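You operate a simulated robot arm through the tools that you are given. There is no shell and no other tool. Be economical: measure what you need, move in short steps, check, and stop when the job is done.

Carry out the task below with a simulated two-armed robot. There is one attempt and no reset: what you move stays moved.

TASK
Take the cap off the water bottle and lay it down on the upkeep top.

It is judged by the outcome, as a careful person would: the job done as asked, and still so three seconds after it is handed in. It fails if anything else is knocked over, pushed out of place, dropped, spilled or broken. A push-on lid holds only when it is set on centred and level and pressed home; a screw cap is set on level and turned clockwise until tight.

THE ROBOT
Two 7-joint arms with two-finger parallel grippers on one trunk, on a base that drives. Base frame: it is fixed to the floor where the robot stands at the start and does not move with it; the origin is under the middle of the robot, x ahead of it, y to its left, z up. Lengths are in mm, angles in rad, forces in N, time in s.
The left shoulder is at the start at [70, 177, 1195], the right one opposite. With the tool pointing down near the work surface each hand reaches from about 280 to 720 mm from the robot's upright axis, wherever it stands, measured 20 degrees to its own side. Payload 3.43 kg a hand.
The tool frame of a hand sits at the grasp point between the pads (the TCP): z along the fingers, y along the line on which they close. The tips reach 30 mm beyond it. The gripper opens to 94 mm. The fingers are 28 mm wide and 10 mm thick; the gripper's body (50 by 96 mm) begins 55 mm behind the TCP.
Orientation is that of the tool frame in the base frame, as [roll, pitch, yaw] about the fixed x, y, z axes, in that order (R = Rz(yaw) Ry(pitch) Rx(roll)). With the fingers straight down and closing along the base's y, the tool's x points along the base's -x, its y along +y and its z along -z.

THE INTERFACE
- The arms move only by the tool servo_tool. It takes "left_steps", "right_steps" or both (then of equal length, played together; a hand with none holds still); each is a list that holds one entry, the list of rows, each a list of 7 numbers: the turn, a rotation vector about the base's x, y, z in units of 60 degrees (1.0 is 60 degrees), then the shift along the base's x, y, z in units of 300 mm (1.0 is 300 mm), then the gripper command, from -1 (shut) to 1 (fully open), values between in proportion. In form: [[[rx, ry, rz, tx, ty, tz, hand], ...]]. A call has 1 to 20 rows; each row is the pose to reach, as a shift and turn from the pose commanded when the call began. A call with a number of a shift or a turn outside -1 to 1 is refused whole. Each row takes 0.2 s and may step no farther than 50 mm and 0.15 rad from the row before; otherwise, or with a gripper value out of range, the whole call is refused. A pose out of reach is approached as far as the arm can. The call stops where the force on the tool passes 40 N (or 10 N more than at its start, if that is more) or the arm is blocked; 0.2 s more then pass. The fingers move at their own pace (about 153 mm/s each) and stop on an object; they squeeze with about 42 N. The grip force told is the motor's: it shows also when the fingers shut on nothing. Time passes only in rows, and 0.2 s behind the last, so rows that repeat a pose let the fingers close. It gives the time, the measured TCP pose, the force on the tool (base axes), the opening and the grip force at its end, in the units of the frame above (readings bear some noise).
- Cameras (640 x 400 px; columns grow to the right, rows downward): "scene" is now at [133.4, -23.4, 1503.9]; the picture's right is [-0.28, -0.96, -0.00], its down [-0.62, 0.18, -0.76] and it looks along [0.73, -0.21, -0.65] (base axes); focal length 281 px, centre (320, 200). "left" rides on the left gripper at [76, -14, -102] in its tool frame; the picture's right is [0.18, 0.98, 0.00], its down [-0.75, 0.14, -0.64] and it looks along [-0.63, 0.12, 0.77] (tool axes); focal length 243 px, centre (320, 200). "right" rides on the right gripper at [76, 14, -103] in its tool frame; the picture's right is [-0.18, 0.98, 0.00], its down [-0.75, -0.14, -0.64] and it looks along [-0.63, -0.12, 0.77] (tool axes); focal length 243 px, centre (320, 200). There is no depth. A picture from a camera that has moved, and an enlarged one, comes with that camera's place and axes in the base frame and with its lens.
- get_image(camera): a new picture of that camera. The clock stands still meanwhile.
- lift_body(by): slides the trunk up (or, below 0, down) by that many mm; the arms and the scene camera ride with it, the base frame stays. It gives what a move gives, with no picture.
- roll_base(legs): drives the robot by 1 to 6 legs, each [ahead, turn to the left] in mm and rad, along the robot's own axes; the way and the turn of a leg run together, so that a leg with both is an arc; at most 1500 mm and 3.142 rad a leg. The arms and the cameras ride along, it lands a little off, and it stops where it bumps. It gives what a move gives.
- pan_tilt(pan, tilt): turns the head with the scene camera to pan (to the left, within 1.501 rad either way) and tilt (down, from -0.506 to 1.204), counted from straight ahead of the robot. It gives what a move gives.
- inspect(camera, box): a new picture of the part [left, top, right, bottom] of that camera's present view, enlarged. The clock stands still meanwhile.
- sign_off(): hands the job in; it is judged then, once.

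Go step by step. Nothing tells you exact positions but the pictures and the camera data: compare them with the known pose of the tool, close in by small moves and look again before you grip or let go. The budget is 120 turns and 88 pictures, counting those below and the enlarged ones. Unless the task says otherwise, let go and move clear before handing in, and close with one line.

The tools are called after "Request:" as name(argument=value, ...) on one line, values as JSON. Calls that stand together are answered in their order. servo_tool: Moves the arms, as the interface text tells. Its arguments: {"type":"object","properties":{"left_steps":{"type":"array","items":{"type":"array","items":{"type":"array","items":{"type":"number"}}}},"right_steps":{"type":"array","items":{"type":"array","items":{"type":"array","items":{"type":"number"}}}}},"required":[]} The other tools are called the same way: lift_body (by) slides the trunk up or down; roll_base (legs) drives the base; pan_tilt (pan, tilt) turns the head that bears the scene camera; get_image (camera) takes a picture; inspect (camera, box) takes an enlarged picture of a part of a camera's view; sign_off () hands the job in.

At the start:

```text
clock: 0.0
left_position: [443.4, 90.3, 1170.1]
left_orientation: [-3.141, 0.001, -3.141]
left_ft_force: [0.0, 1.1, -0.4]
left_width: 94.1
left_grip_force: 0.0
right_position: [340.6, -253.7, 1252.5]
right_orientation: [3.14, 0.001, -3.139]
right_ft_force: [0.0, 0.9, -0.3]
right_width: 94.0
right_grip_force: 0.0
trunk travel left (down, up): [-775.0, 65.0]
robot x, y, heading: [4.0, -1.3, 0.003]
head pan, tilt: [-0.286, 0.709]
```

scene: 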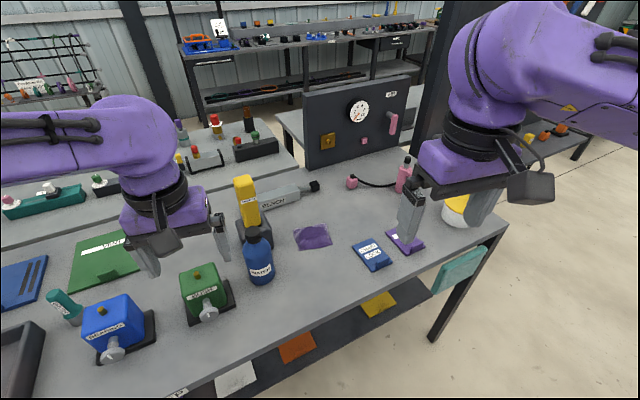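
right: 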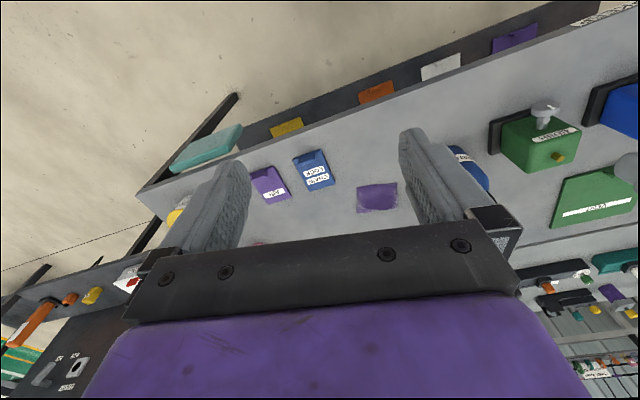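
left: 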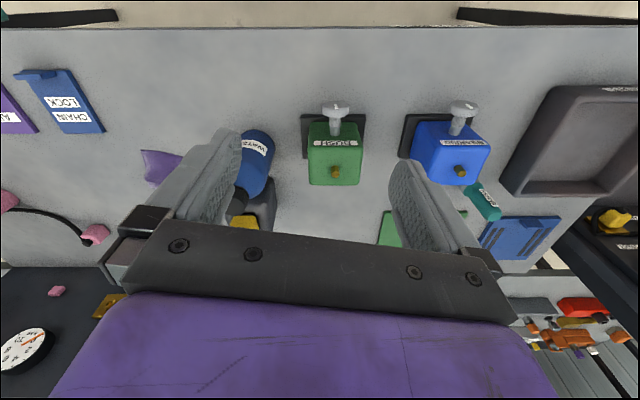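

I see a blue water bottle with a dark cap near the middle of the bench. I'll enlarge it and its surroundings to find out what it is and what "upkeep top" means.

Request:
inspect(camera="scene", box=[180, 160, 340, 320])

Request:
inspect(camera="left", box=[140, 80, 400, 240])

Request:
inspect(camera="scene", box=[0, 160, 240, 400])

```text
2.50 times, centred on (260, 240) of scene
camera zoom: at [133.4, -23.4, 1503.9], right [-0.28, -0.96, 0.0], down [-0.62, 0.18, -0.76], along [0.73, -0.21, -0.65], focal length 702 px, centre (470, 100)
```

zoom: 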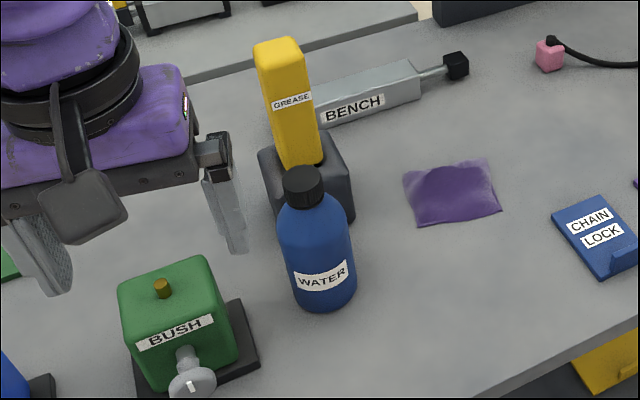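

```text
2.46 times, centred on (270, 160) of left
camera zoom: at [368.7, 76.2, 1273.3], right [-0.18, 0.98, 0.0], down [0.75, 0.14, 0.64], along [0.63, 0.12, -0.77], focal length 597 px, centre (443, 298)
```

zoom: 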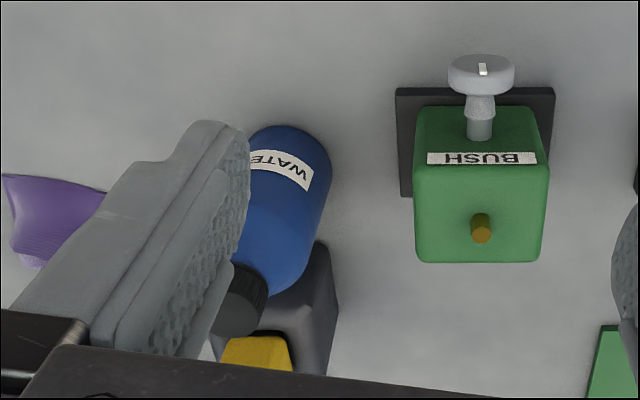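

```text
1.67 times, centred on (120, 280) of scene
camera zoom: at [133.4, -23.4, 1503.9], right [-0.28, -0.96, 0.0], down [-0.62, 0.18, -0.76], along [0.73, -0.21, -0.65], focal length 468 px, centre (653, 67)
```

zoom: 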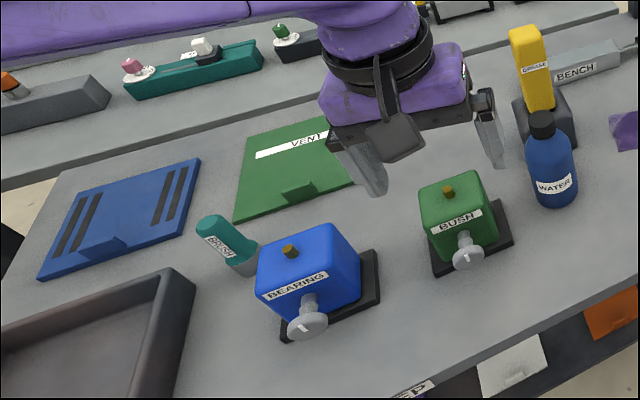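

The bottle stands at about (607, 3), with its ribbed screw cap near z≈1010 and the grease stand roughly 90 mm behind it. A label on the bench's front edge ends in "EP", so I'll check that before going on.

Request:
pan_tilt(pan=0.0, tilt=1.0)

Request:
get_image(camera="scene")

```text
clock: 0.8
left_position: [445.2, 90.1, 1171.5]
left_orientation: [-3.141, 0.0, 3.139]
left_ft_force: [1.0, 0.3, -0.6]
left_width: 94.1
left_grip_force: 0.1
right_position: [340.6, -253.0, 1252.1]
right_orientation: [3.14, 0.001, -3.139]
right_ft_force: [-0.2, -0.3, -0.9]
right_width: 93.7
right_grip_force: 0.0
trunk travel left (down, up): [-775.0, 65.0]
robot x, y, heading: [0.8, 1.8, 0.002]
head pan, tilt: [0.0, 1.0]
```

```text
81 pictures are left
camera scene: at [121.8, 0.4, 1481.2], right [0.0, -1.0, 0.0], down [-0.84, 0.0, -0.54], along [0.54, 0.0, -0.84], focal length 281 px, centre (320, 200)
```

scene: 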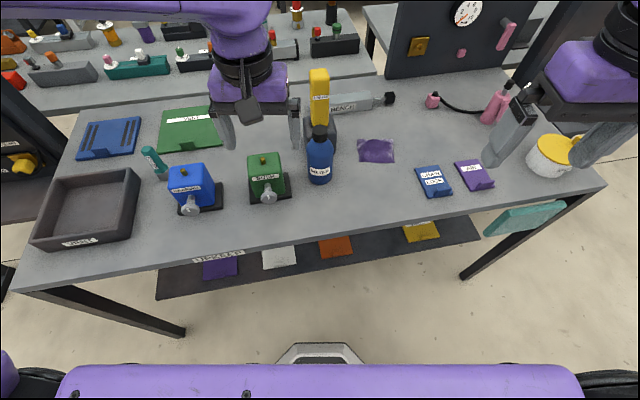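

Request:
inspect(camera="scene", box=[180, 236, 260, 286])

Request:
inspect(camera="scene", box=[220, 60, 420, 220])

```text
8.00 times, centred on (220, 261) of scene
camera zoom: at [121.8, 0.4, 1481.2], right [0.0, -1.0, 0.0], down [-0.84, 0.0, -0.54], along [0.54, 0.0, -0.84], focal length 2246 px, centre (1120, -288)
```

zoom: 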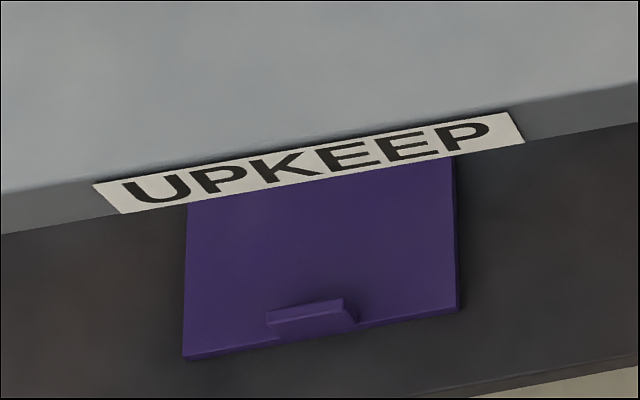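

```text
2.50 times, centred on (320, 140) of scene
camera zoom: at [121.8, 0.4, 1481.2], right [0.0, -1.0, 0.0], down [-0.84, 0.0, -0.54], along [0.54, 0.0, -0.84], focal length 702 px, centre (320, 350)
```

zoom: 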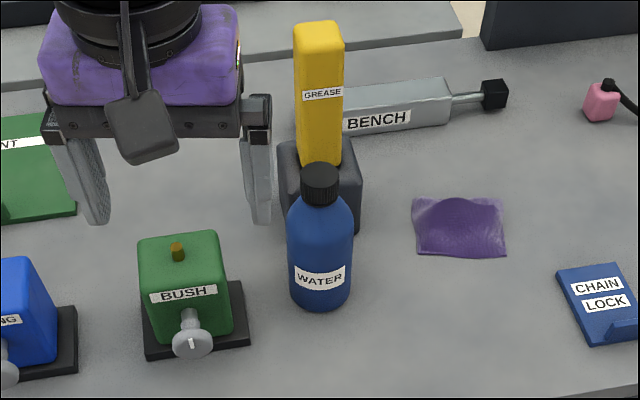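

This bench is the UPKEEP top. My plan is to steady the bottle with the left hand, tilted in from the front, and unscrew the cap with the right hand from above. First I move the left hand to a pre-approach pose.

Request:
servo_tool(left_steps=[[[0, -0.119, 0, 0.017, -0.043, -0.076, 1], [0, -0.238, 0, 0.033, -0.086, -0.152, 1], [0, -0.357, 0, 0.05, -0.129, -0.228, 1], [0, -0.476, 0, 0.067, -0.171, -0.305, 1], [0, -0.595, 0, 0.083, -0.214, -0.381, 1], [0, -0.714, 0, 0.1, -0.257, -0.457, 1], [0, -0.833, 0, 0.117, -0.297, -0.533, 1], [0, -0.833, 0, 0.117, -0.297, -0.533, 1]]])

Request:
get_image(camera="left")

Request:
get_image(camera="scene")

```text
clock: 2.6
left_position: [486.7, -1.6, 1036.5]
left_orientation: [-3.038, 0.889, -3.038]
left_ft_force: [0.4, 0.4, 0.7]
left_width: 94.0
left_grip_force: 0.1
right_position: [337.9, -253.8, 1252.0]
right_orientation: [3.14, 0.004, -3.139]
right_ft_force: [-0.5, 0.9, 0.2]
right_width: 93.9
right_grip_force: 0.0
trunk travel left (down, up): [-775.0, 65.0]
robot x, y, heading: [0.8, -0.3, 0.005]
head pan, tilt: [0.0, 1.0]
```

```text
78 pictures are left
camera left: at [361.5, -18.8, 1042.7], right [-0.14, 0.97, -0.21], down [-0.03, 0.21, 0.98], along [0.99, 0.14, 0.0], focal length 243 px, centre (320, 200)
```

left: 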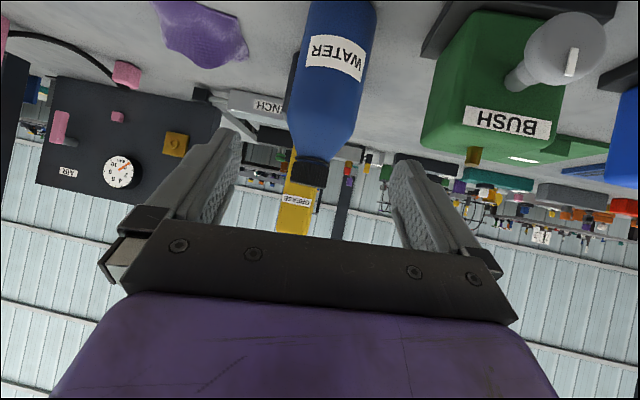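

```text
77 pictures are left
camera scene: at [120.8, -0.1, 1481.3], right [0.0, -1.0, 0.0], down [-0.84, 0.0, -0.54], along [0.54, 0.0, -0.84], focal length 281 px, centre (320, 200)
```

scene: 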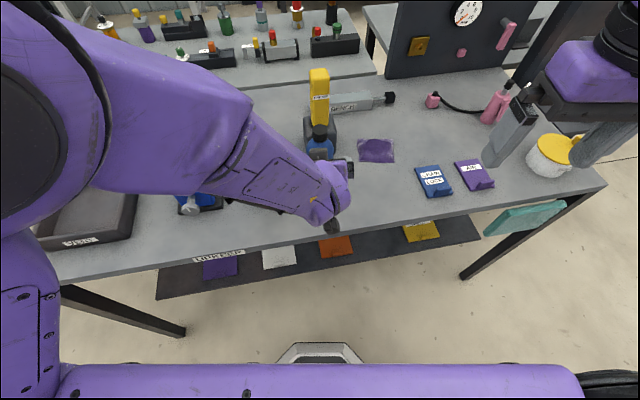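

The left hand lags its command slightly. I'll hold a moment so it can settle.

Request:
servo_tool(left_steps=[[[0, 0, 0, 0, 0, 0, 1], [0, 0, 0, 0, 0, 0, 1], [0, 0, 0, 0, 0, 0, 1]]])

```text
clock: 3.4
left_position: [488.3, 0.3, 1033.6]
left_orientation: [-3.037, 0.879, -3.034]
left_ft_force: [0.4, 0.0, 0.2]
left_width: 93.9
left_grip_force: 0.0
right_position: [340.4, -252.1, 1252.4]
right_orientation: [3.14, 0.003, -3.14]
right_ft_force: [0.4, -0.2, 0.6]
right_width: 94.0
right_grip_force: 0.1
trunk travel left (down, up): [-775.0, 65.0]
robot x, y, heading: [1.5, 4.7, -0.003]
head pan, tilt: [0.0, 1.0]
```

The arm stops about 25 mm short of the commanded pose, probably from folding too close to the body. I'll test whether reaching further forward frees it.

Request:
servo_tool(left_steps=[[[0, 0, 0, 0.06, 0, 0, 1], [0, 0, 0, 0.13, 0, 0, 1], [0, 0, 0, 0.13, 0, 0, 1], [0, 0, 0, 0.13, 0, 0, 1]]])

```text
clock: 4.4
left_position: [526.6, 3.9, 1033.7]
left_orientation: [-3.047, 0.888, -3.038]
left_ft_force: [-0.3, -0.3, 0.0]
left_width: 94.2
left_grip_force: 0.0
right_position: [340.4, -254.4, 1250.7]
right_orientation: [3.139, 0.003, -3.141]
right_ft_force: [1.2, 0.4, -0.6]
right_width: 93.8
right_grip_force: 0.1
trunk travel left (down, up): [-775.0, 65.0]
robot x, y, heading: [0.7, 0.1, 0.003]
head pan, tilt: [0.0, 1.0]
```

The wrist is still limited at this height. I'll back the base up 120 mm and lower the trunk 100 mm to give the arms a flatter geometry.

Request:
roll_base(legs=[[-120, 0]])

Request:
lift_body(by=-100)

Request:
servo_tool(left_steps=[[[0, 0, 0, 0.1, 0, 0.02, 1], [0, 0, 0, 0.2, 0, 0.04, 1], [0, 0, 0, 0.25, 0, 0.06, 1], [0, 0, 0, 0.25, 0, 0.06, 1], [0, 0, 0, 0.25, 0, 0.06, 1]]])

Request:
get_image(camera="left")

Request:
get_image(camera="scene")

```text
clock: 5.6
left_position: [409.7, 8.3, 1029.2]
left_orientation: [-3.049, 0.876, -3.032]
left_ft_force: [-0.1, 0.2, 0.7]
left_width: 93.9
left_grip_force: 0.0
right_position: [221.4, -253.6, 1249.2]
right_orientation: [3.139, 0.001, -3.139]
right_ft_force: [0.8, -0.4, -0.3]
right_width: 94.2
right_grip_force: 0.1
trunk travel left (down, up): [-775.0, 65.0]
robot x, y, heading: [-121.7, -2.0, 0.001]
head pan, tilt: [0.0, 1.0]
```

```text
clock: 7.0
left_position: [408.0, 7.1, 931.6]
left_orientation: [-3.04, 0.878, -3.023]
left_ft_force: [0.2, -0.6, -0.1]
left_width: 94.0
left_grip_force: 0.0
right_position: [220.1, -254.6, 1152.3]
right_orientation: [3.141, 0.002, -3.139]
right_ft_force: [0.7, -0.5, -0.3]
right_width: 93.9
right_grip_force: 0.0
trunk travel left (down, up): [-675.0, 165.0]
robot x, y, heading: [-117.3, 1.7, 0.004]
head pan, tilt: [0.0, 1.0]
```

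```text
clock: 8.2
left_position: [488.9, 11.5, 957.4]
left_orientation: [-2.999, 0.881, -2.98]
left_ft_force: [0.2, -0.3, -0.8]
left_width: 93.8
left_grip_force: 0.1
right_position: [220.5, -254.8, 1151.0]
right_orientation: [3.14, 0.003, -3.139]
right_ft_force: [0.4, -0.1, 0.1]
right_width: 93.9
right_grip_force: 0.1
trunk travel left (down, up): [-675.0, 165.0]
robot x, y, heading: [-119.2, 0.6, 0.002]
head pan, tilt: [0.0, 1.0]
```

```text
76 pictures are left
camera left: at [362.3, -8.2, 964.7], right [-0.17, 0.96, -0.23], down [-0.03, 0.23, 0.97], along [0.99, 0.17, -0.01], focal length 243 px, centre (320, 200)
```

left: 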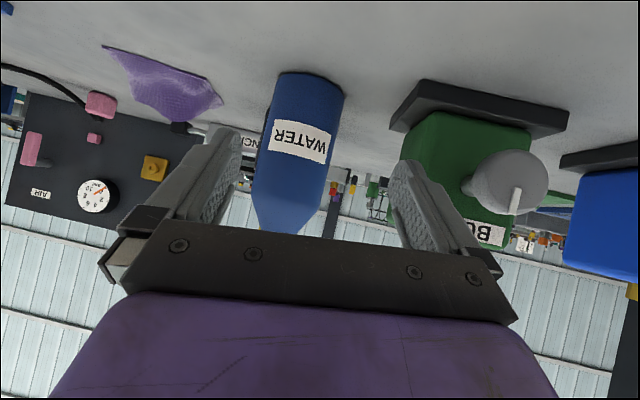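

```text
75 pictures are left
camera scene: at [2.4, 0.4, 1381.2], right [0.0, -1.0, 0.0], down [-0.84, 0.0, -0.54], along [0.54, 0.0, -0.84], focal length 281 px, centre (320, 200)
```

scene: 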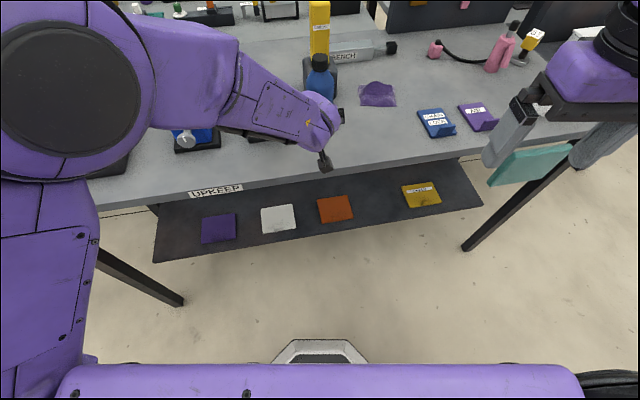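

The left wrist roll is near its limit in this pose, and the bush box blocks that side. The right side of the bottle is free, so I'll swap roles: right hand holds, left hand unscrews from above. First I retract the left hand up and clear.

Request:
servo_tool(left_steps=[[[0, 0.1, 0, -0.1, 0.05, 0.05, 1], [0, 0.2, 0, -0.17, 0.1, 0.15, 1], [0, 0.3, 0, -0.2, 0.15, 0.25, 1], [0, 0.41, 0, -0.2, 0.21, 0.35, 1], [0, 0.52, 0, -0.2, 0.28, 0.45, 1], [0, 0.63, 0, -0.2, 0.34, 0.55, 1], [0, 0.74, 0, -0.2, 0.4, 0.65, 1], [0, 0.833, 0, -0.2, 0.46, 0.7, 1], [0, 0.833, 0, -0.2, 0.46, 0.7, 1]]])

Request:
servo_tool(right_steps=[[[0.029, -0.08, 0.062, 0.1, 0.06, -0.047, 1], [0.058, -0.16, 0.125, 0.2, 0.12, -0.093, 1], [0.087, -0.239, 0.187, 0.3, 0.18, -0.14, 1], [0.116, -0.319, 0.249, 0.4, 0.24, -0.187, 1], [0.145, -0.399, 0.311, 0.5, 0.3, -0.233, 1], [0.174, -0.479, 0.374, 0.6, 0.36, -0.28, 1], [0.203, -0.559, 0.436, 0.7, 0.42, -0.327, 1], [0.232, -0.638, 0.498, 0.8, 0.48, -0.374, 1], [0.261, -0.718, 0.561, 0.9, 0.54, -0.42, 1], [0.2905, -0.798, 0.623, 0.997, 0.6, -0.467, 1], [0.2905, -0.798, 0.623, 0.997, 0.6, -0.467, 1], [0.2905, -0.798, 0.623, 0.997, 0.6, -0.467, 1]]])

Request:
get_image(camera="right")

Request:
get_image(camera="scene")

```text
clock: 10.2
left_position: [421.5, 144.1, 1157.4]
left_orientation: [-3.129, 0.008, -3.073]
left_ft_force: [0.0, -0.3, 0.4]
left_width: 93.9
left_grip_force: 0.0
right_position: [221.0, -253.8, 1151.1]
right_orientation: [3.139, 0.002, -3.14]
right_ft_force: [0.4, -0.6, 0.6]
right_width: 94.1
right_grip_force: 0.0
trunk travel left (down, up): [-675.0, 165.0]
robot x, y, heading: [-118.6, 0.4, -0.002]
head pan, tilt: [0.0, 1.0]
```

```text
clock: 12.8
left_position: [423.0, 144.1, 1156.9]
left_orientation: [-3.129, 0.011, -3.073]
left_ft_force: [0.7, 0.0, -0.4]
left_width: 94.0
left_grip_force: 0.1
right_position: [515.4, -73.1, 1008.2]
right_orientation: [3.141, 0.875, -2.441]
right_ft_force: [0.2, 0.5, -0.1]
right_width: 93.9
right_grip_force: 0.0
trunk travel left (down, up): [-675.0, 165.0]
robot x, y, heading: [-120.3, 0.8, 0.002]
head pan, tilt: [0.0, 1.0]
```

```text
74 pictures are left
camera right: at [408.8, -144.5, 1016.1], right [-0.54, 0.83, 0.14], down [0.08, -0.11, 0.99], along [0.84, 0.55, -0.01], focal length 243 px, centre (320, 200)
```

right: 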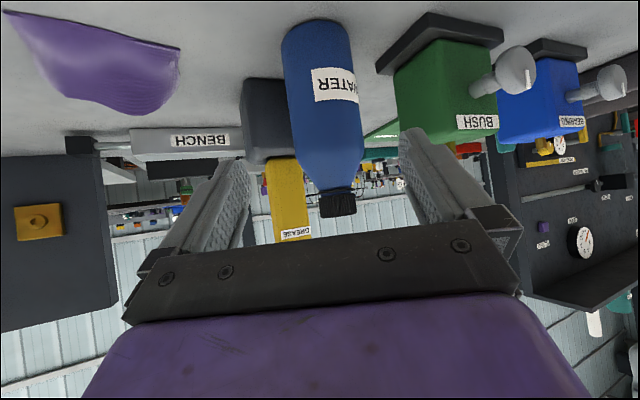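

```text
73 pictures are left
camera scene: at [2.7, 0.6, 1381.2], right [0.0, -1.0, 0.0], down [-0.84, 0.0, -0.54], along [0.54, 0.0, -0.84], focal length 281 px, centre (320, 200)
```

scene: 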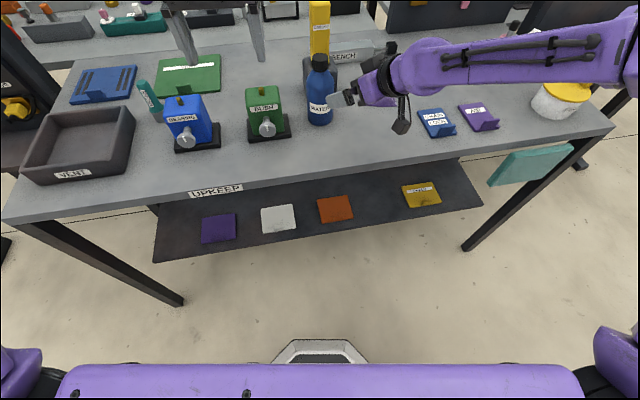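

The right hand reaches the mirrored pose well. I take the bottle to be at (603, 1), and it sits centred between the fingers. I'll move most of the way in, then check.

Request:
servo_tool(right_steps=[[[0, 0, 0, 0.03, 0.025, -0.1, 1], [0, 0, 0, 0.06, 0.05, -0.2, 1], [0, 0, 0, 0.1, 0.085, -0.28, 1], [0, 0, 0, 0.14, 0.118, -0.333, 1], [0, 0, 0, 0.14, 0.118, -0.333, 1]]])

Request:
get_image(camera="right")

Request:
inspect(camera="scene", box=[250, 30, 430, 150])

```text
clock: 14.0
left_position: [422.4, 144.4, 1156.3]
left_orientation: [-3.13, 0.008, -3.073]
left_ft_force: [0.0, -0.6, -0.4]
left_width: 94.0
left_grip_force: 0.1
right_position: [559.1, -37.6, 910.1]
right_orientation: [3.141, 0.876, -2.443]
right_ft_force: [-0.2, 0.0, 0.2]
right_width: 94.1
right_grip_force: 0.0
trunk travel left (down, up): [-675.0, 165.0]
robot x, y, heading: [-117.4, -1.7, 0.001]
head pan, tilt: [0.0, 1.0]
```

```text
72 pictures are left
camera right: at [451.4, -108.9, 917.7], right [-0.54, 0.83, 0.14], down [0.08, -0.11, 0.99], along [0.84, 0.55, -0.01], focal length 243 px, centre (320, 200)
```

right: 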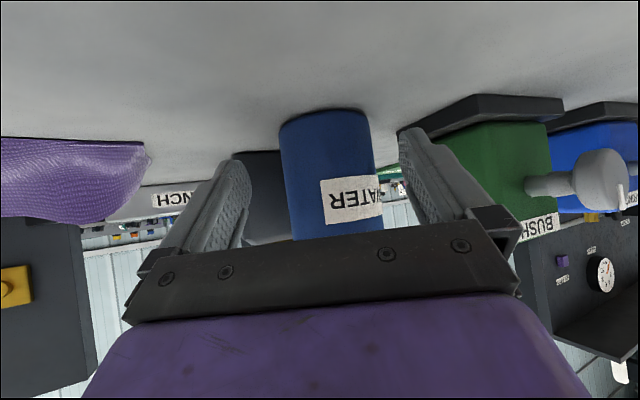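

```text
3.33 times, centred on (340, 90) of scene
camera zoom: at [1.9, 0.2, 1381.2], right [0.0, -1.0, 0.0], down [-0.84, 0.0, -0.54], along [0.54, 0.0, -0.84], focal length 936 px, centre (253, 567)
```

zoom: 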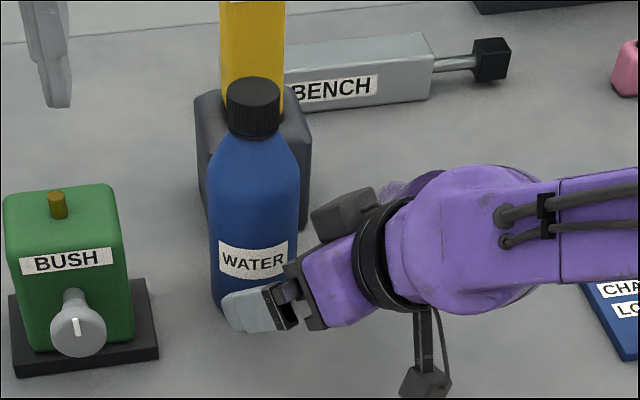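

The bottle is well centred. I'll move in the last bit and close the right hand on the body.

Request:
servo_tool(right_steps=[[[0, 0, 0, 0.05, 0.045, 0, 1], [0, 0, 0, 0.105, 0.094, 0, 1], [0, 0, 0, 0.105, 0.094, 0, 1]]])

Request:
get_image(camera="right")

```text
clock: 14.8
left_position: [422.7, 143.6, 1157.5]
left_orientation: [-3.132, 0.008, -3.073]
left_ft_force: [-0.4, -0.2, 0.1]
left_width: 93.8
left_grip_force: 0.1
right_position: [591.7, -11.3, 910.4]
right_orientation: [3.141, 0.874, -2.441]
right_ft_force: [0.5, -0.3, 0.9]
right_width: 94.4
right_grip_force: 0.0
trunk travel left (down, up): [-675.0, 165.0]
robot x, y, heading: [-119.9, 4.8, -0.001]
head pan, tilt: [0.0, 1.0]
```

```text
70 pictures are left
camera right: at [483.8, -82.3, 918.6], right [-0.54, 0.83, 0.14], down [0.08, -0.11, 0.99], along [0.84, 0.55, -0.01], focal length 243 px, centre (320, 200)
```

right: 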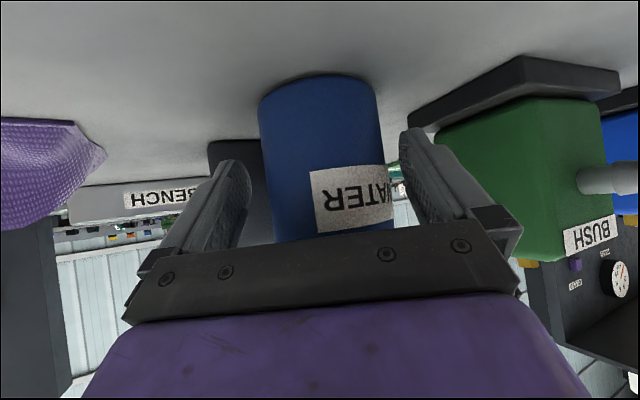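

Request:
servo_tool(right_steps=[[[0, 0, 0, 0, 0, 0, 0.5], [0, 0, 0, 0, 0, 0, 0.2], [0, 0, 0, 0, 0, 0, -1], [0, 0, 0, 0, 0, 0, -1]]])

Request:
get_image(camera="scene")

Request:
get_image(camera="left")

```text
clock: 15.8
left_position: [422.2, 145.2, 1157.3]
left_orientation: [-3.129, 0.007, -3.073]
left_ft_force: [0.9, -0.3, 0.1]
left_width: 94.0
left_grip_force: 0.2
right_position: [591.7, -10.8, 909.9]
right_orientation: [-3.141, 0.872, -2.441]
right_ft_force: [-0.9, 2.0, -0.3]
right_width: 69.7
right_grip_force: 41.9
trunk travel left (down, up): [-675.0, 165.0]
robot x, y, heading: [-122.1, 3.7, 0.0]
head pan, tilt: [0.0, 1.0]
```

```text
69 pictures are left
camera scene: at [2.4, 0.9, 1381.2], right [0.0, -1.0, 0.0], down [-0.84, 0.0, -0.54], along [0.54, 0.0, -0.84], focal length 281 px, centre (320, 200)
```

scene: 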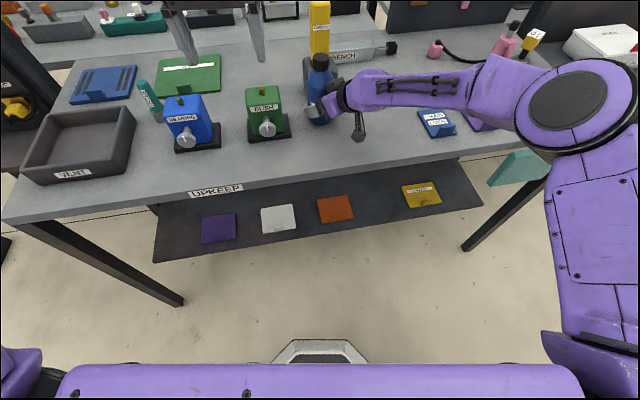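

```text
68 pictures are left
camera left: at [347.1, 126.6, 1259.4], right [-0.25, 0.97, -0.01], down [0.74, 0.2, 0.65], along [0.63, 0.15, -0.76], focal length 243 px, centre (320, 200)
```

left: 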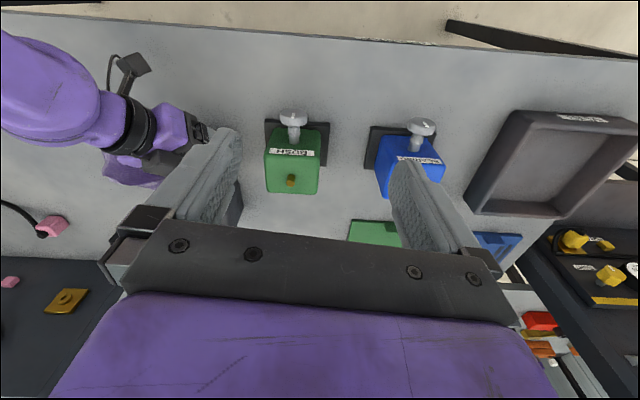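

The right hand holds the bottle firmly (69.7 mm, 42 N). I put the cap at about (603, 1), z 1010–1029. I'll bring the left hand above it, turned clockwise in advance so there is room to unscrew.

Request:
servo_tool(left_steps=[[[0, 0, -0.125, 0.075, -0.06, -0.011, 1], [0, 0, -0.25, 0.151, -0.12, -0.022, 1], [0, 0, -0.375, 0.226, -0.179, -0.034, 1], [0, 0, -0.5, 0.301, -0.239, -0.045, 1], [0, 0, -0.625, 0.377, -0.299, -0.056, 1], [0, 0, -0.75, 0.452, -0.359, -0.067, 1], [0, 0, -0.875, 0.528, -0.418, -0.079, 1], [0, 0, -1, 0.603, -0.478, -0.09, 1], [0, 0, -1, 0.603, -0.478, -0.09, 1], [0, 0, -1, 0.603, -0.478, -0.09, 1]]])

Request:
get_image(camera="left")

Request:
get_image(camera="scene")

```text
clock: 18.0
left_position: [515.5, 65.2, 1098.3]
left_orientation: [-3.132, 0.01, 2.163]
left_ft_force: [-0.9, -1.0, 0.0]
left_width: 93.9
left_grip_force: 0.1
left hand out of reach, approached as far as the arm can: row 4, 5, 6, 7, 8, 9, 10
right_position: [589.8, -9.3, 910.5]
right_orientation: [-3.137, 0.872, -2.438]
right_ft_force: [-0.8, -0.5, 0.3]
right_width: 69.5
right_grip_force: 41.6
trunk travel left (down, up): [-675.0, 165.0]
robot x, y, heading: [-119.3, -1.8, 0.006]
head pan, tilt: [0.0, 1.0]
```

```text
67 pictures are left
camera left: at [463.7, 122.0, 1200.9], right [0.71, 0.7, -0.01], down [0.54, -0.54, 0.65], along [0.45, -0.47, -0.76], focal length 243 px, centre (320, 200)
```

left: 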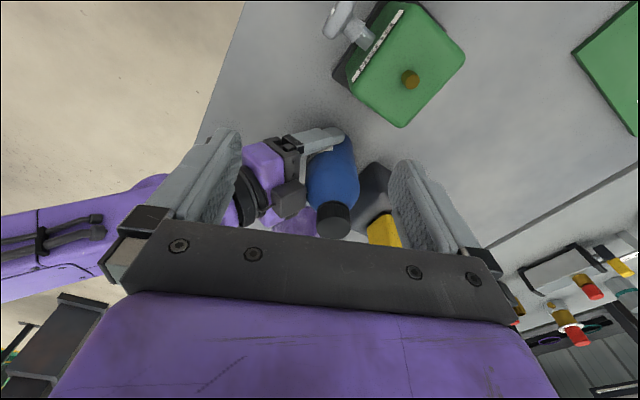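

```text
66 pictures are left
camera scene: at [0.1, 2.2, 1381.2], right [0.0, -1.0, 0.0], down [-0.84, 0.0, -0.54], along [0.54, 0.0, -0.84], focal length 281 px, centre (320, 200)
```

scene: 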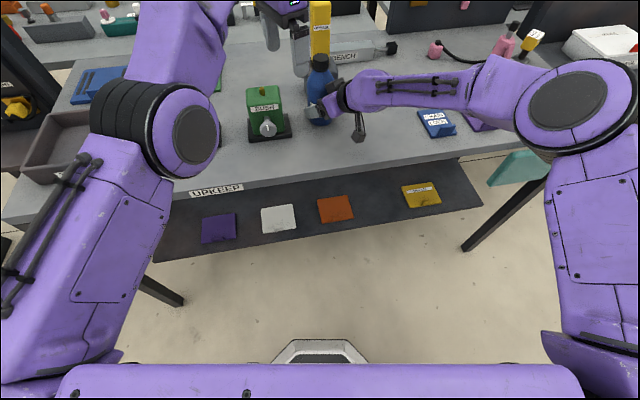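

The left arm can't reach that far from here. I'll let go of the bottle, back both hands off, drive 120 mm closer, and regrip.

Request:
servo_tool(left_steps=[[[0, 0, 0.1, -0.15, 0.12, 0.02, 1], [0, 0, 0.2, -0.3, 0.22, 0.04, 1], [0, 0, 0.3, -0.45, 0.33, 0.06, 1], [0, 0, 0.4, -0.6, 0.44, 0.08, 1], [0, 0, 0.5, -0.7, 0.55, 0.1, 1], [0, 0, 0.5, -0.7, 0.6, 0.1, 1], [0, 0, 0.5, -0.7, 0.6, 0.1, 1]]])

Request:
servo_tool(right_steps=[[[0, 0, 0, 0, 0, 0, 0.5], [0, 0, 0, 0, 0, 0, 1], [0, 0, 0, 0, 0, 0, 1], [0, 0, 0, -0.107, -0.093, 0.02, 1], [0, 0, 0, -0.2, -0.18, 0.05, 1], [0, 0, 0, -0.3, -0.26, 0.12, 1], [0, 0, 0, -0.4, -0.35, 0.2, 1], [0, 0, 0, -0.5, -0.4, 0.28, 1], [0, 0, 0, -0.6, -0.45, 0.35, 1], [0, 0, 0, -0.6, -0.45, 0.35, 1]]])

Request:
roll_base(legs=[[120, 0]])

Request:
get_image(camera="scene")

Request:
get_image(camera="right")

```text
refused: row 1 steps farther than a row can; nothing moved
```

```text
clock: 20.2
left_position: [521.0, 63.6, 1096.9]
left_orientation: [-3.129, 0.01, 2.165]
left_ft_force: [-0.4, 0.8, -0.1]
left_width: 94.0
left_grip_force: 0.2
right_position: [413.6, -145.2, 1017.0]
right_orientation: [3.139, 0.872, -2.442]
right_ft_force: [0.8, 0.1, -0.4]
right_width: 94.3
right_grip_force: 0.1
trunk travel left (down, up): [-675.0, 165.0]
robot x, y, heading: [-119.2, 0.4, 0.0]
head pan, tilt: [0.0, 1.0]
```

```text
clock: 21.4
left_position: [638.3, 62.2, 1099.3]
left_orientation: [-3.131, 0.01, 2.161]
left_ft_force: [-0.1, -0.1, 0.3]
left_width: 94.0
left_grip_force: 0.0
right_position: [533.0, -146.1, 1017.7]
right_orientation: [3.141, 0.875, -2.445]
right_ft_force: [-0.3, -0.9, -0.1]
right_width: 94.2
right_grip_force: 0.0
trunk travel left (down, up): [-675.0, 165.0]
robot x, y, heading: [-0.8, -1.5, -0.004]
head pan, tilt: [0.0, 1.0]
```

```text
65 pictures are left
camera scene: at [121.1, 0.1, 1381.3], right [0.0, -1.0, 0.0], down [-0.84, 0.0, -0.54], along [0.54, 0.0, -0.84], focal length 281 px, centre (320, 200)
```

scene: 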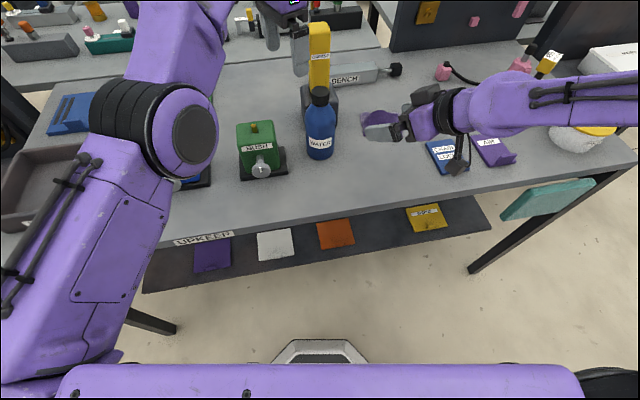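

```text
64 pictures are left
camera right: at [423.6, -217.4, 1025.8], right [-0.54, 0.83, 0.14], down [0.08, -0.11, 0.99], along [0.84, 0.55, -0.01], focal length 243 px, centre (320, 200)
```

right: 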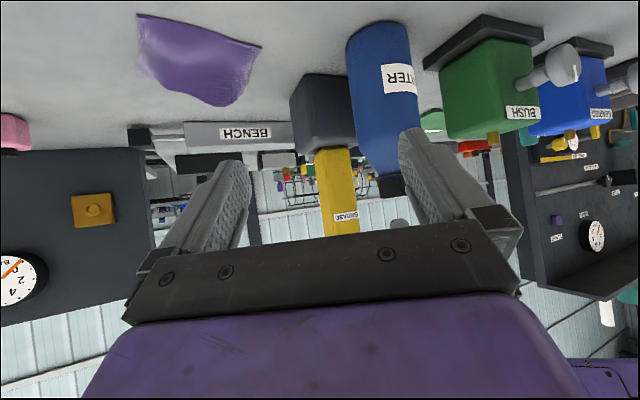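

The base drove in without contact. The left hand is close to the grease tube, so I'll lift it before moving it over the cap to test reach.

Request:
servo_tool(left_steps=[[[0, 0, 0, 0, 0, 0.07, 1], [0, 0, 0, -0.02, -0.02, 0.14, 1], [0, 0, 0, -0.06, -0.09, 0.14, 1], [0, 0, 0, -0.115, -0.2, 0.14, 1], [0, 0, 0, -0.115, -0.2, 0.14, 1], [0, 0, 0, -0.115, -0.2, 0.14, 1]]])

Request:
get_image(camera="left")

Request:
inspect(camera="scene", box=[230, 0, 430, 180])

```text
clock: 22.8
left_position: [602.4, 8.5, 1138.8]
left_orientation: [-3.132, 0.008, 2.161]
left_ft_force: [-0.6, -1.0, 0.4]
left_width: 94.1
left_grip_force: 0.1
left hand out of reach, approached as far as the arm can: row 1, 2, 3, 4, 5, 6
right_position: [532.0, -145.8, 1016.6]
right_orientation: [-3.14, 0.875, -2.444]
right_ft_force: [-0.4, -0.7, -0.6]
right_width: 93.8
right_grip_force: 0.1
trunk travel left (down, up): [-675.0, 165.0]
robot x, y, heading: [0.2, 1.1, 0.004]
head pan, tilt: [0.0, 1.0]
```

```text
63 pictures are left
camera left: at [549.7, 65.3, 1240.8], right [0.71, 0.7, -0.01], down [0.54, -0.54, 0.65], along [0.45, -0.47, -0.76], focal length 243 px, centre (320, 200)
```

left: 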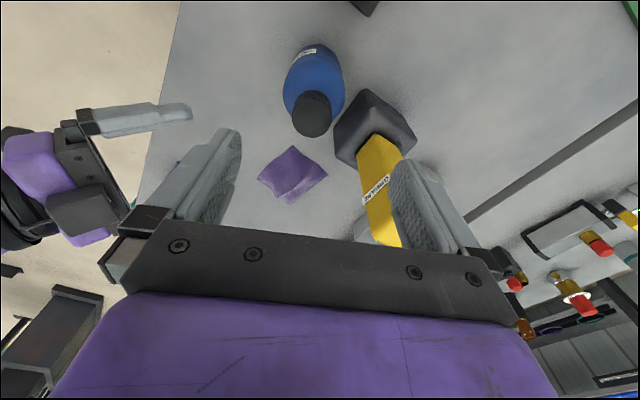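

```text
2.22 times, centred on (330, 90) of scene
camera zoom: at [122.0, -0.6, 1381.2], right [0.0, -1.0, 0.0], down [-0.84, 0.0, -0.54], along [0.54, 0.0, -0.84], focal length 624 px, centre (298, 444)
```

zoom: 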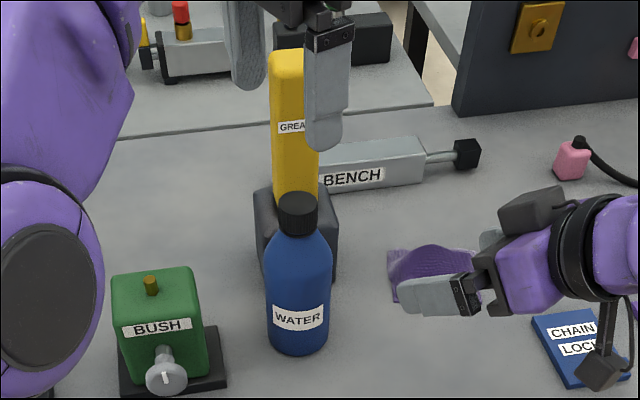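

The cap is at about (601, 1) and the left hand reaches above it. Now I'll regrip the bottle body with the right hand, stepping sideways first and then in.

Request:
servo_tool(right_steps=[[[0, 0, 0, -0.07, 0.085, -0.08, 1], [0, 0, 0, -0.143, 0.17, -0.16, 1], [0, 0, 0, -0.143, 0.17, -0.28, 1], [0, 0, 0, -0.07, 0.23, -0.36, 1], [0, 0, 0, 0.015, 0.3, -0.36, 1], [0, 0, 0, 0.087, 0.362, -0.36, 1], [0, 0, 0, 0.087, 0.362, -0.36, 1], [0, 0, 0, 0.087, 0.362, -0.36, 1]]])

Request:
get_image(camera="right")

```text
clock: 24.6
left_position: [601.4, 10.2, 1138.7]
left_orientation: [-3.13, 0.01, 2.16]
left_ft_force: [0.0, 0.2, -0.3]
left_width: 94.2
left_grip_force: 0.0
right_position: [557.6, -38.0, 909.3]
right_orientation: [3.141, 0.872, -2.444]
right_ft_force: [-0.4, -0.6, 0.1]
right_width: 94.3
right_grip_force: 0.0
trunk travel left (down, up): [-675.0, 165.0]
robot x, y, heading: [-6.8, 1.8, 0.003]
head pan, tilt: [0.0, 1.0]
```

```text
61 pictures are left
camera right: at [450.5, -108.9, 917.0], right [-0.54, 0.83, 0.14], down [0.08, -0.11, 0.99], along [0.84, 0.55, -0.01], focal length 243 px, centre (320, 200)
```

right: 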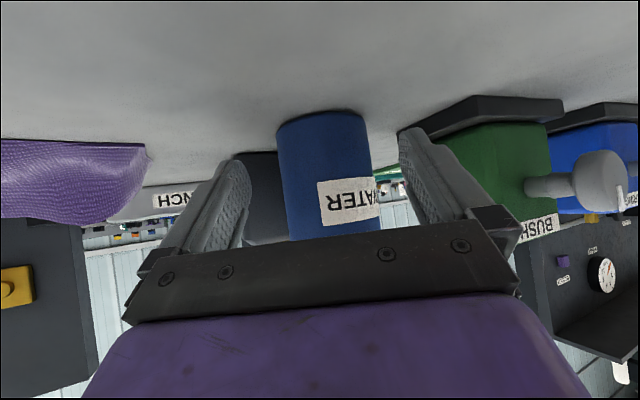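

It lines up as it did before, so I'll advance and close.

Request:
servo_tool(right_steps=[[[0, 0, 0, 0.05, 0.045, 0, 1], [0, 0, 0, 0.105, 0.092, 0, 1], [0, 0, 0, 0.105, 0.092, 0, 1], [0, 0, 0, 0.105, 0.092, 0, 0.5], [0, 0, 0, 0.105, 0.092, 0, -1], [0, 0, 0, 0.105, 0.092, 0, -1], [0, 0, 0, 0.105, 0.092, 0, -1]]])

Request:
get_image(camera="left")

Request:
inspect(camera="scene", box=[230, 0, 430, 180])

```text
clock: 26.2
left_position: [603.2, 8.7, 1139.0]
left_orientation: [-3.132, 0.012, 2.161]
left_ft_force: [-0.8, 0.2, -0.5]
left_width: 94.0
left_grip_force: 0.0
right_position: [590.4, -11.2, 908.7]
right_orientation: [3.142, 0.873, -2.444]
right_ft_force: [-1.6, -0.9, 0.6]
right_width: 69.7
right_grip_force: 41.9
trunk travel left (down, up): [-675.0, 165.0]
robot x, y, heading: [0.4, 3.0, 0.0]
head pan, tilt: [0.0, 1.0]
```

```text
60 pictures are left
camera left: at [549.5, 65.9, 1240.9], right [0.71, 0.7, -0.01], down [0.54, -0.54, 0.65], along [0.45, -0.47, -0.76], focal length 243 px, centre (320, 200)
```

left: 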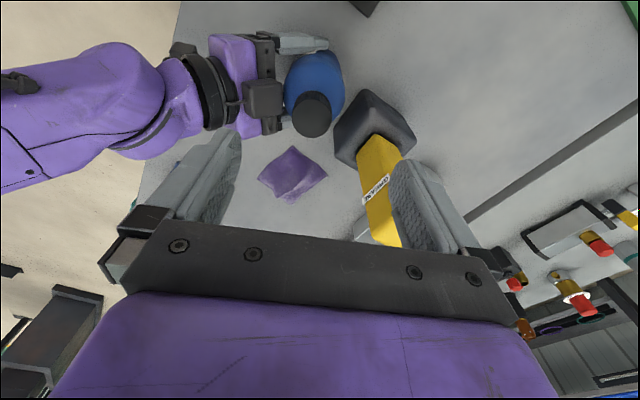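

```text
2.22 times, centred on (330, 90) of scene
camera zoom: at [121.7, -0.1, 1381.2], right [0.0, -1.0, 0.0], down [-0.84, 0.0, -0.54], along [0.54, 0.0, -0.84], focal length 624 px, centre (298, 444)
```

zoom: 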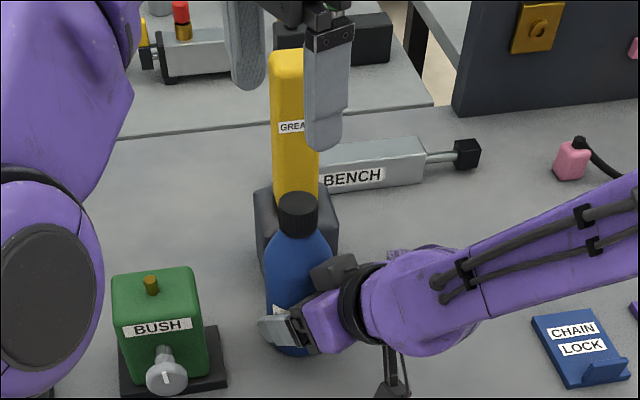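

The bottle is held again and the cap is still at about (601, 1.5). I'll lower the left hand to just above the cap and check.

Request:
servo_tool(left_steps=[[[0, 0, 0, -0.01, 0, -0.1, 1], [0, 0, 0, -0.01, 0, -0.2, 1], [0, 0, 0, -0.01, 0, -0.25, 1], [0, 0, 0, -0.01, 0, -0.25, 1]]])

Request:
get_image(camera="left")

Request:
inspect(camera="scene", box=[260, 40, 390, 150])

```text
clock: 27.2
left_position: [601.0, 9.2, 1063.8]
left_orientation: [-3.13, 0.01, 2.16]
left_ft_force: [0.6, -0.4, -0.2]
left_width: 94.3
left_grip_force: 0.0
right_position: [589.8, -11.9, 907.9]
right_orientation: [3.141, 0.872, -2.442]
right_ft_force: [-0.5, -0.3, -0.7]
right_width: 69.5
right_grip_force: 42.0
trunk travel left (down, up): [-675.0, 165.0]
robot x, y, heading: [-1.8, -4.0, 0.002]
head pan, tilt: [0.0, 1.0]
```

```text
58 pictures are left
camera left: at [547.3, 66.0, 1165.6], right [0.71, 0.7, -0.01], down [0.54, -0.54, 0.65], along [0.45, -0.47, -0.76], focal length 243 px, centre (320, 200)
```

left: 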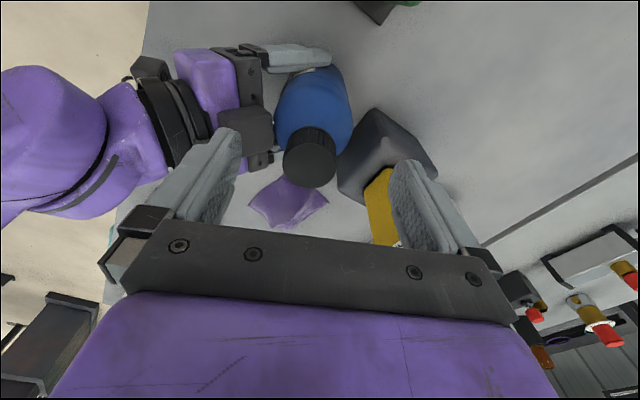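

```text
3.64 times, centred on (325, 95) of scene
camera zoom: at [121.6, 0.1, 1381.2], right [0.0, -1.0, 0.0], down [-0.84, 0.0, -0.54], along [0.54, 0.0, -0.84], focal length 1021 px, centre (302, 582)
```

zoom: 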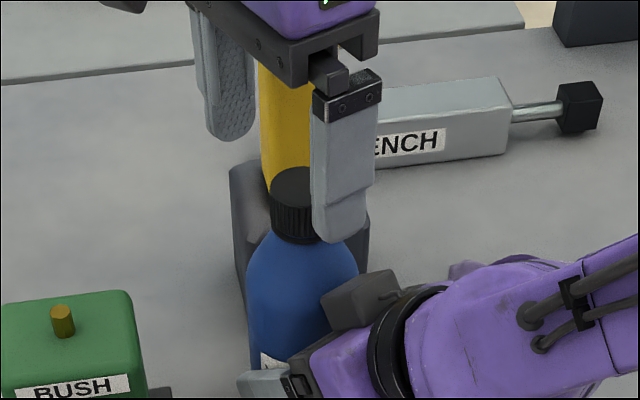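

The cap's axis is at about (602, -0.5), so the left hand is off by about 10 mm in y. I'll correct that and lower to cap height (TCP 1039).

Request:
servo_tool(left_steps=[[[0, 0, 0, 0.003, -0.032, 0, 1], [0, 0, 0, 0.003, -0.032, -0.04, 1], [0, 0, 0, 0.003, -0.032, -0.082, 1], [0, 0, 0, 0.003, -0.032, -0.082, 1]]])

Request:
get_image(camera="left")

Request:
inspect(camera="scene", box=[260, 40, 390, 150])

```text
clock: 28.2
left_position: [601.5, -0.1, 1039.2]
left_orientation: [-3.132, 0.009, 2.158]
left_ft_force: [-0.4, 1.2, -0.7]
left_width: 93.8
left_grip_force: 0.0
right_position: [590.4, -11.0, 907.3]
right_orientation: [3.141, 0.873, -2.443]
right_ft_force: [-0.8, -0.2, -0.3]
right_width: 69.6
right_grip_force: 42.5
trunk travel left (down, up): [-675.0, 165.0]
robot x, y, heading: [-5.2, 1.3, -0.002]
head pan, tilt: [0.0, 1.0]
```

```text
56 pictures are left
camera left: at [548.4, 57.1, 1140.8], right [0.71, 0.7, -0.01], down [0.54, -0.54, 0.65], along [0.45, -0.47, -0.76], focal length 243 px, centre (320, 200)
```

left: 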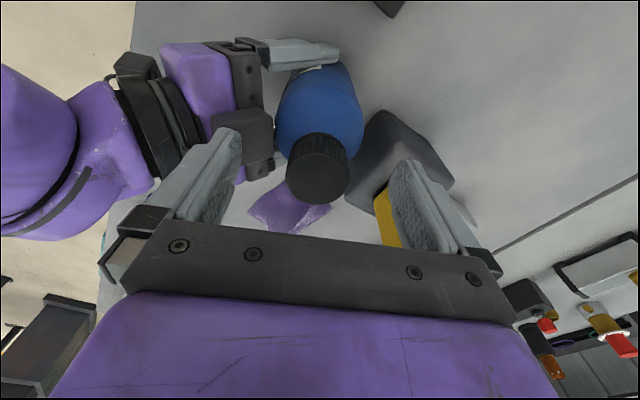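

```text
3.64 times, centred on (325, 95) of scene
camera zoom: at [121.6, 0.1, 1381.2], right [0.0, -1.0, 0.0], down [-0.84, 0.0, -0.54], along [0.54, 0.0, -0.84], focal length 1021 px, centre (302, 582)
```

zoom: 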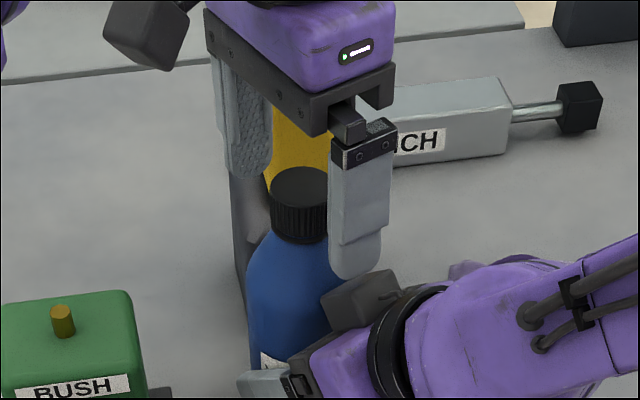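

The cap is centred within about 3 mm. I'll make a small correction and close the left hand on it.

Request:
servo_tool(left_steps=[[[0, 0, 0, 0.005, -0.007, 0.005, 1], [0, 0, 0, 0.005, -0.007, 0.005, 0.3], [0, 0, 0, 0.005, -0.007, 0.005, -0.1], [0, 0, 0, 0.005, -0.007, 0.005, -1], [0, 0, 0, 0.005, -0.007, 0.005, -1], [0, 0, 0, 0.005, -0.007, 0.005, -1]]])

Request:
inspect(camera="scene", box=[260, 40, 390, 150])

```text
clock: 29.6
left_position: [602.8, -2.5, 1040.5]
left_orientation: [-3.129, 0.011, 2.161]
left_ft_force: [-10.8, -7.9, 2.5]
left_width: 34.7
left_grip_force: 42.1
right_position: [591.0, -12.4, 908.0]
right_orientation: [3.141, 0.876, -2.444]
right_ft_force: [11.5, 6.1, 0.1]
right_width: 69.9
right_grip_force: 41.9
trunk travel left (down, up): [-675.0, 165.0]
robot x, y, heading: [0.1, 1.6, 0.002]
head pan, tilt: [0.0, 1.0]
```

```text
3.64 times, centred on (325, 95) of scene
camera zoom: at [122.0, 0.0, 1381.2], right [0.0, -1.0, 0.0], down [-0.84, 0.0, -0.54], along [0.54, 0.0, -0.84], focal length 1021 px, centre (302, 582)
```

zoom: 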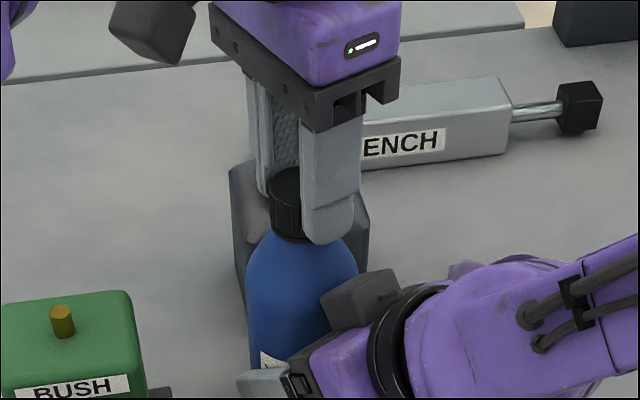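

The cap is gripped (34.7 mm) with about 13 N of sideways load. I'll relieve it by shifting slightly along the force.

Request:
servo_tool(left_steps=[[[0, 0, 0, -0.005, -0.0035, 0, -1], [0, 0, 0, -0.005, -0.0035, 0, -1]]])

```text
clock: 30.2
left_position: [601.7, -2.9, 1040.8]
left_orientation: [-3.134, 0.011, 2.162]
left_ft_force: [5.8, -1.6, 0.4]
left_width: 34.7
left_grip_force: 42.0
right_position: [590.3, -11.9, 907.9]
right_orientation: [-3.139, 0.874, -2.442]
right_ft_force: [-3.7, 2.0, 2.8]
right_width: 69.4
right_grip_force: 41.6
trunk travel left (down, up): [-675.0, 165.0]
robot x, y, heading: [-0.7, 0.1, 0.0]
head pan, tilt: [0.0, 1.0]
```

The load is relieved. Now I'll turn counter-clockwise, the first 45°.

Request:
servo_tool(left_steps=[[[0, 0, 0.12, 0, 0, 0, -1], [0, 0, 0.24, 0, 0, 0.001, -1], [0, 0, 0.36, 0, 0, 0.001, -1], [0, 0, 0.48, 0, 0, 0.002, -1], [0, 0, 0.6, 0, 0, 0.002, -1], [0, 0, 0.72, 0, 0, 0.003, -1], [0, 0, 0.72, 0, 0, 0.003, -1]]])

Request:
inspect(camera="scene", box=[260, 40, 390, 150])

```text
clock: 31.8
left_position: [600.7, -4.2, 1042.0]
left_orientation: [-3.13, 0.012, 2.917]
left_ft_force: [11.1, 9.9, -1.8]
left_width: 34.1
left_grip_force: 41.8
right_position: [590.4, -10.7, 908.0]
right_orientation: [-3.141, 0.873, -2.445]
right_ft_force: [-14.3, -8.4, 5.1]
right_width: 69.7
right_grip_force: 41.5
trunk travel left (down, up): [-675.0, 165.0]
robot x, y, heading: [0.5, 1.8, -0.001]
head pan, tilt: [0.0, 1.0]
```

```text
3.64 times, centred on (325, 95) of scene
camera zoom: at [120.7, 0.3, 1381.3], right [0.0, -1.0, 0.0], down [-0.84, 0.0, -0.54], along [0.54, 0.0, -0.84], focal length 1021 px, centre (302, 582)
```

zoom: 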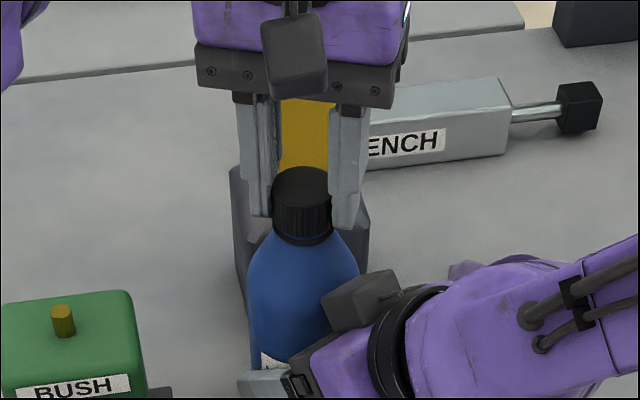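

The cap is turning and the bottle's label hasn't moved. I'll ease the side load and keep turning.

Request:
servo_tool(left_steps=[[[0, 0, 0, 0.004, 0.004, 0, -1], [0, 0, 0.12, 0.004, 0.004, 0.001, -1], [0, 0, 0.24, 0.004, 0.004, 0.001, -1], [0, 0, 0.36, 0.004, 0.004, 0.002, -1], [0, 0, 0.48, 0.004, 0.004, 0.002, -1], [0, 0, 0.6, 0.004, 0.004, 0.003, -1], [0, 0, 0.72, 0.004, 0.004, 0.003, -1], [0, 0, 0.84, 0.004, 0.004, 0.004, -1], [0, 0, 0.84, 0.004, 0.004, 0.004, -1]]])

Request:
inspect(camera="scene", box=[260, 40, 390, 150])

```text
clock: 33.8
left_position: [603.3, -0.2, 1042.6]
left_orientation: [-3.128, 0.004, -2.481]
left_ft_force: [-15.2, -5.4, -3.0]
left_width: 34.0
left_grip_force: 41.8
right_position: [591.3, -12.0, 907.6]
right_orientation: [-3.141, 0.876, -2.444]
right_ft_force: [14.4, 6.5, 0.7]
right_width: 69.7
right_grip_force: 41.8
trunk travel left (down, up): [-675.0, 165.0]
robot x, y, heading: [0.6, -3.5, -0.004]
head pan, tilt: [0.0, 1.0]
```

```text
3.64 times, centred on (325, 95) of scene
camera zoom: at [122.3, 0.1, 1381.1], right [0.0, -1.0, 0.0], down [-0.84, 0.0, -0.54], along [0.54, 0.0, -0.84], focal length 1021 px, centre (302, 582)
```

zoom: 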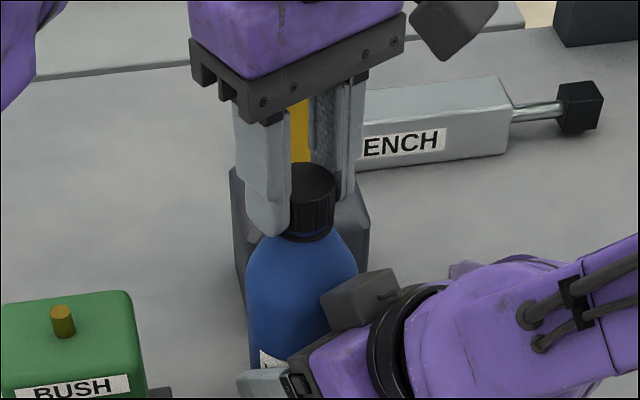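

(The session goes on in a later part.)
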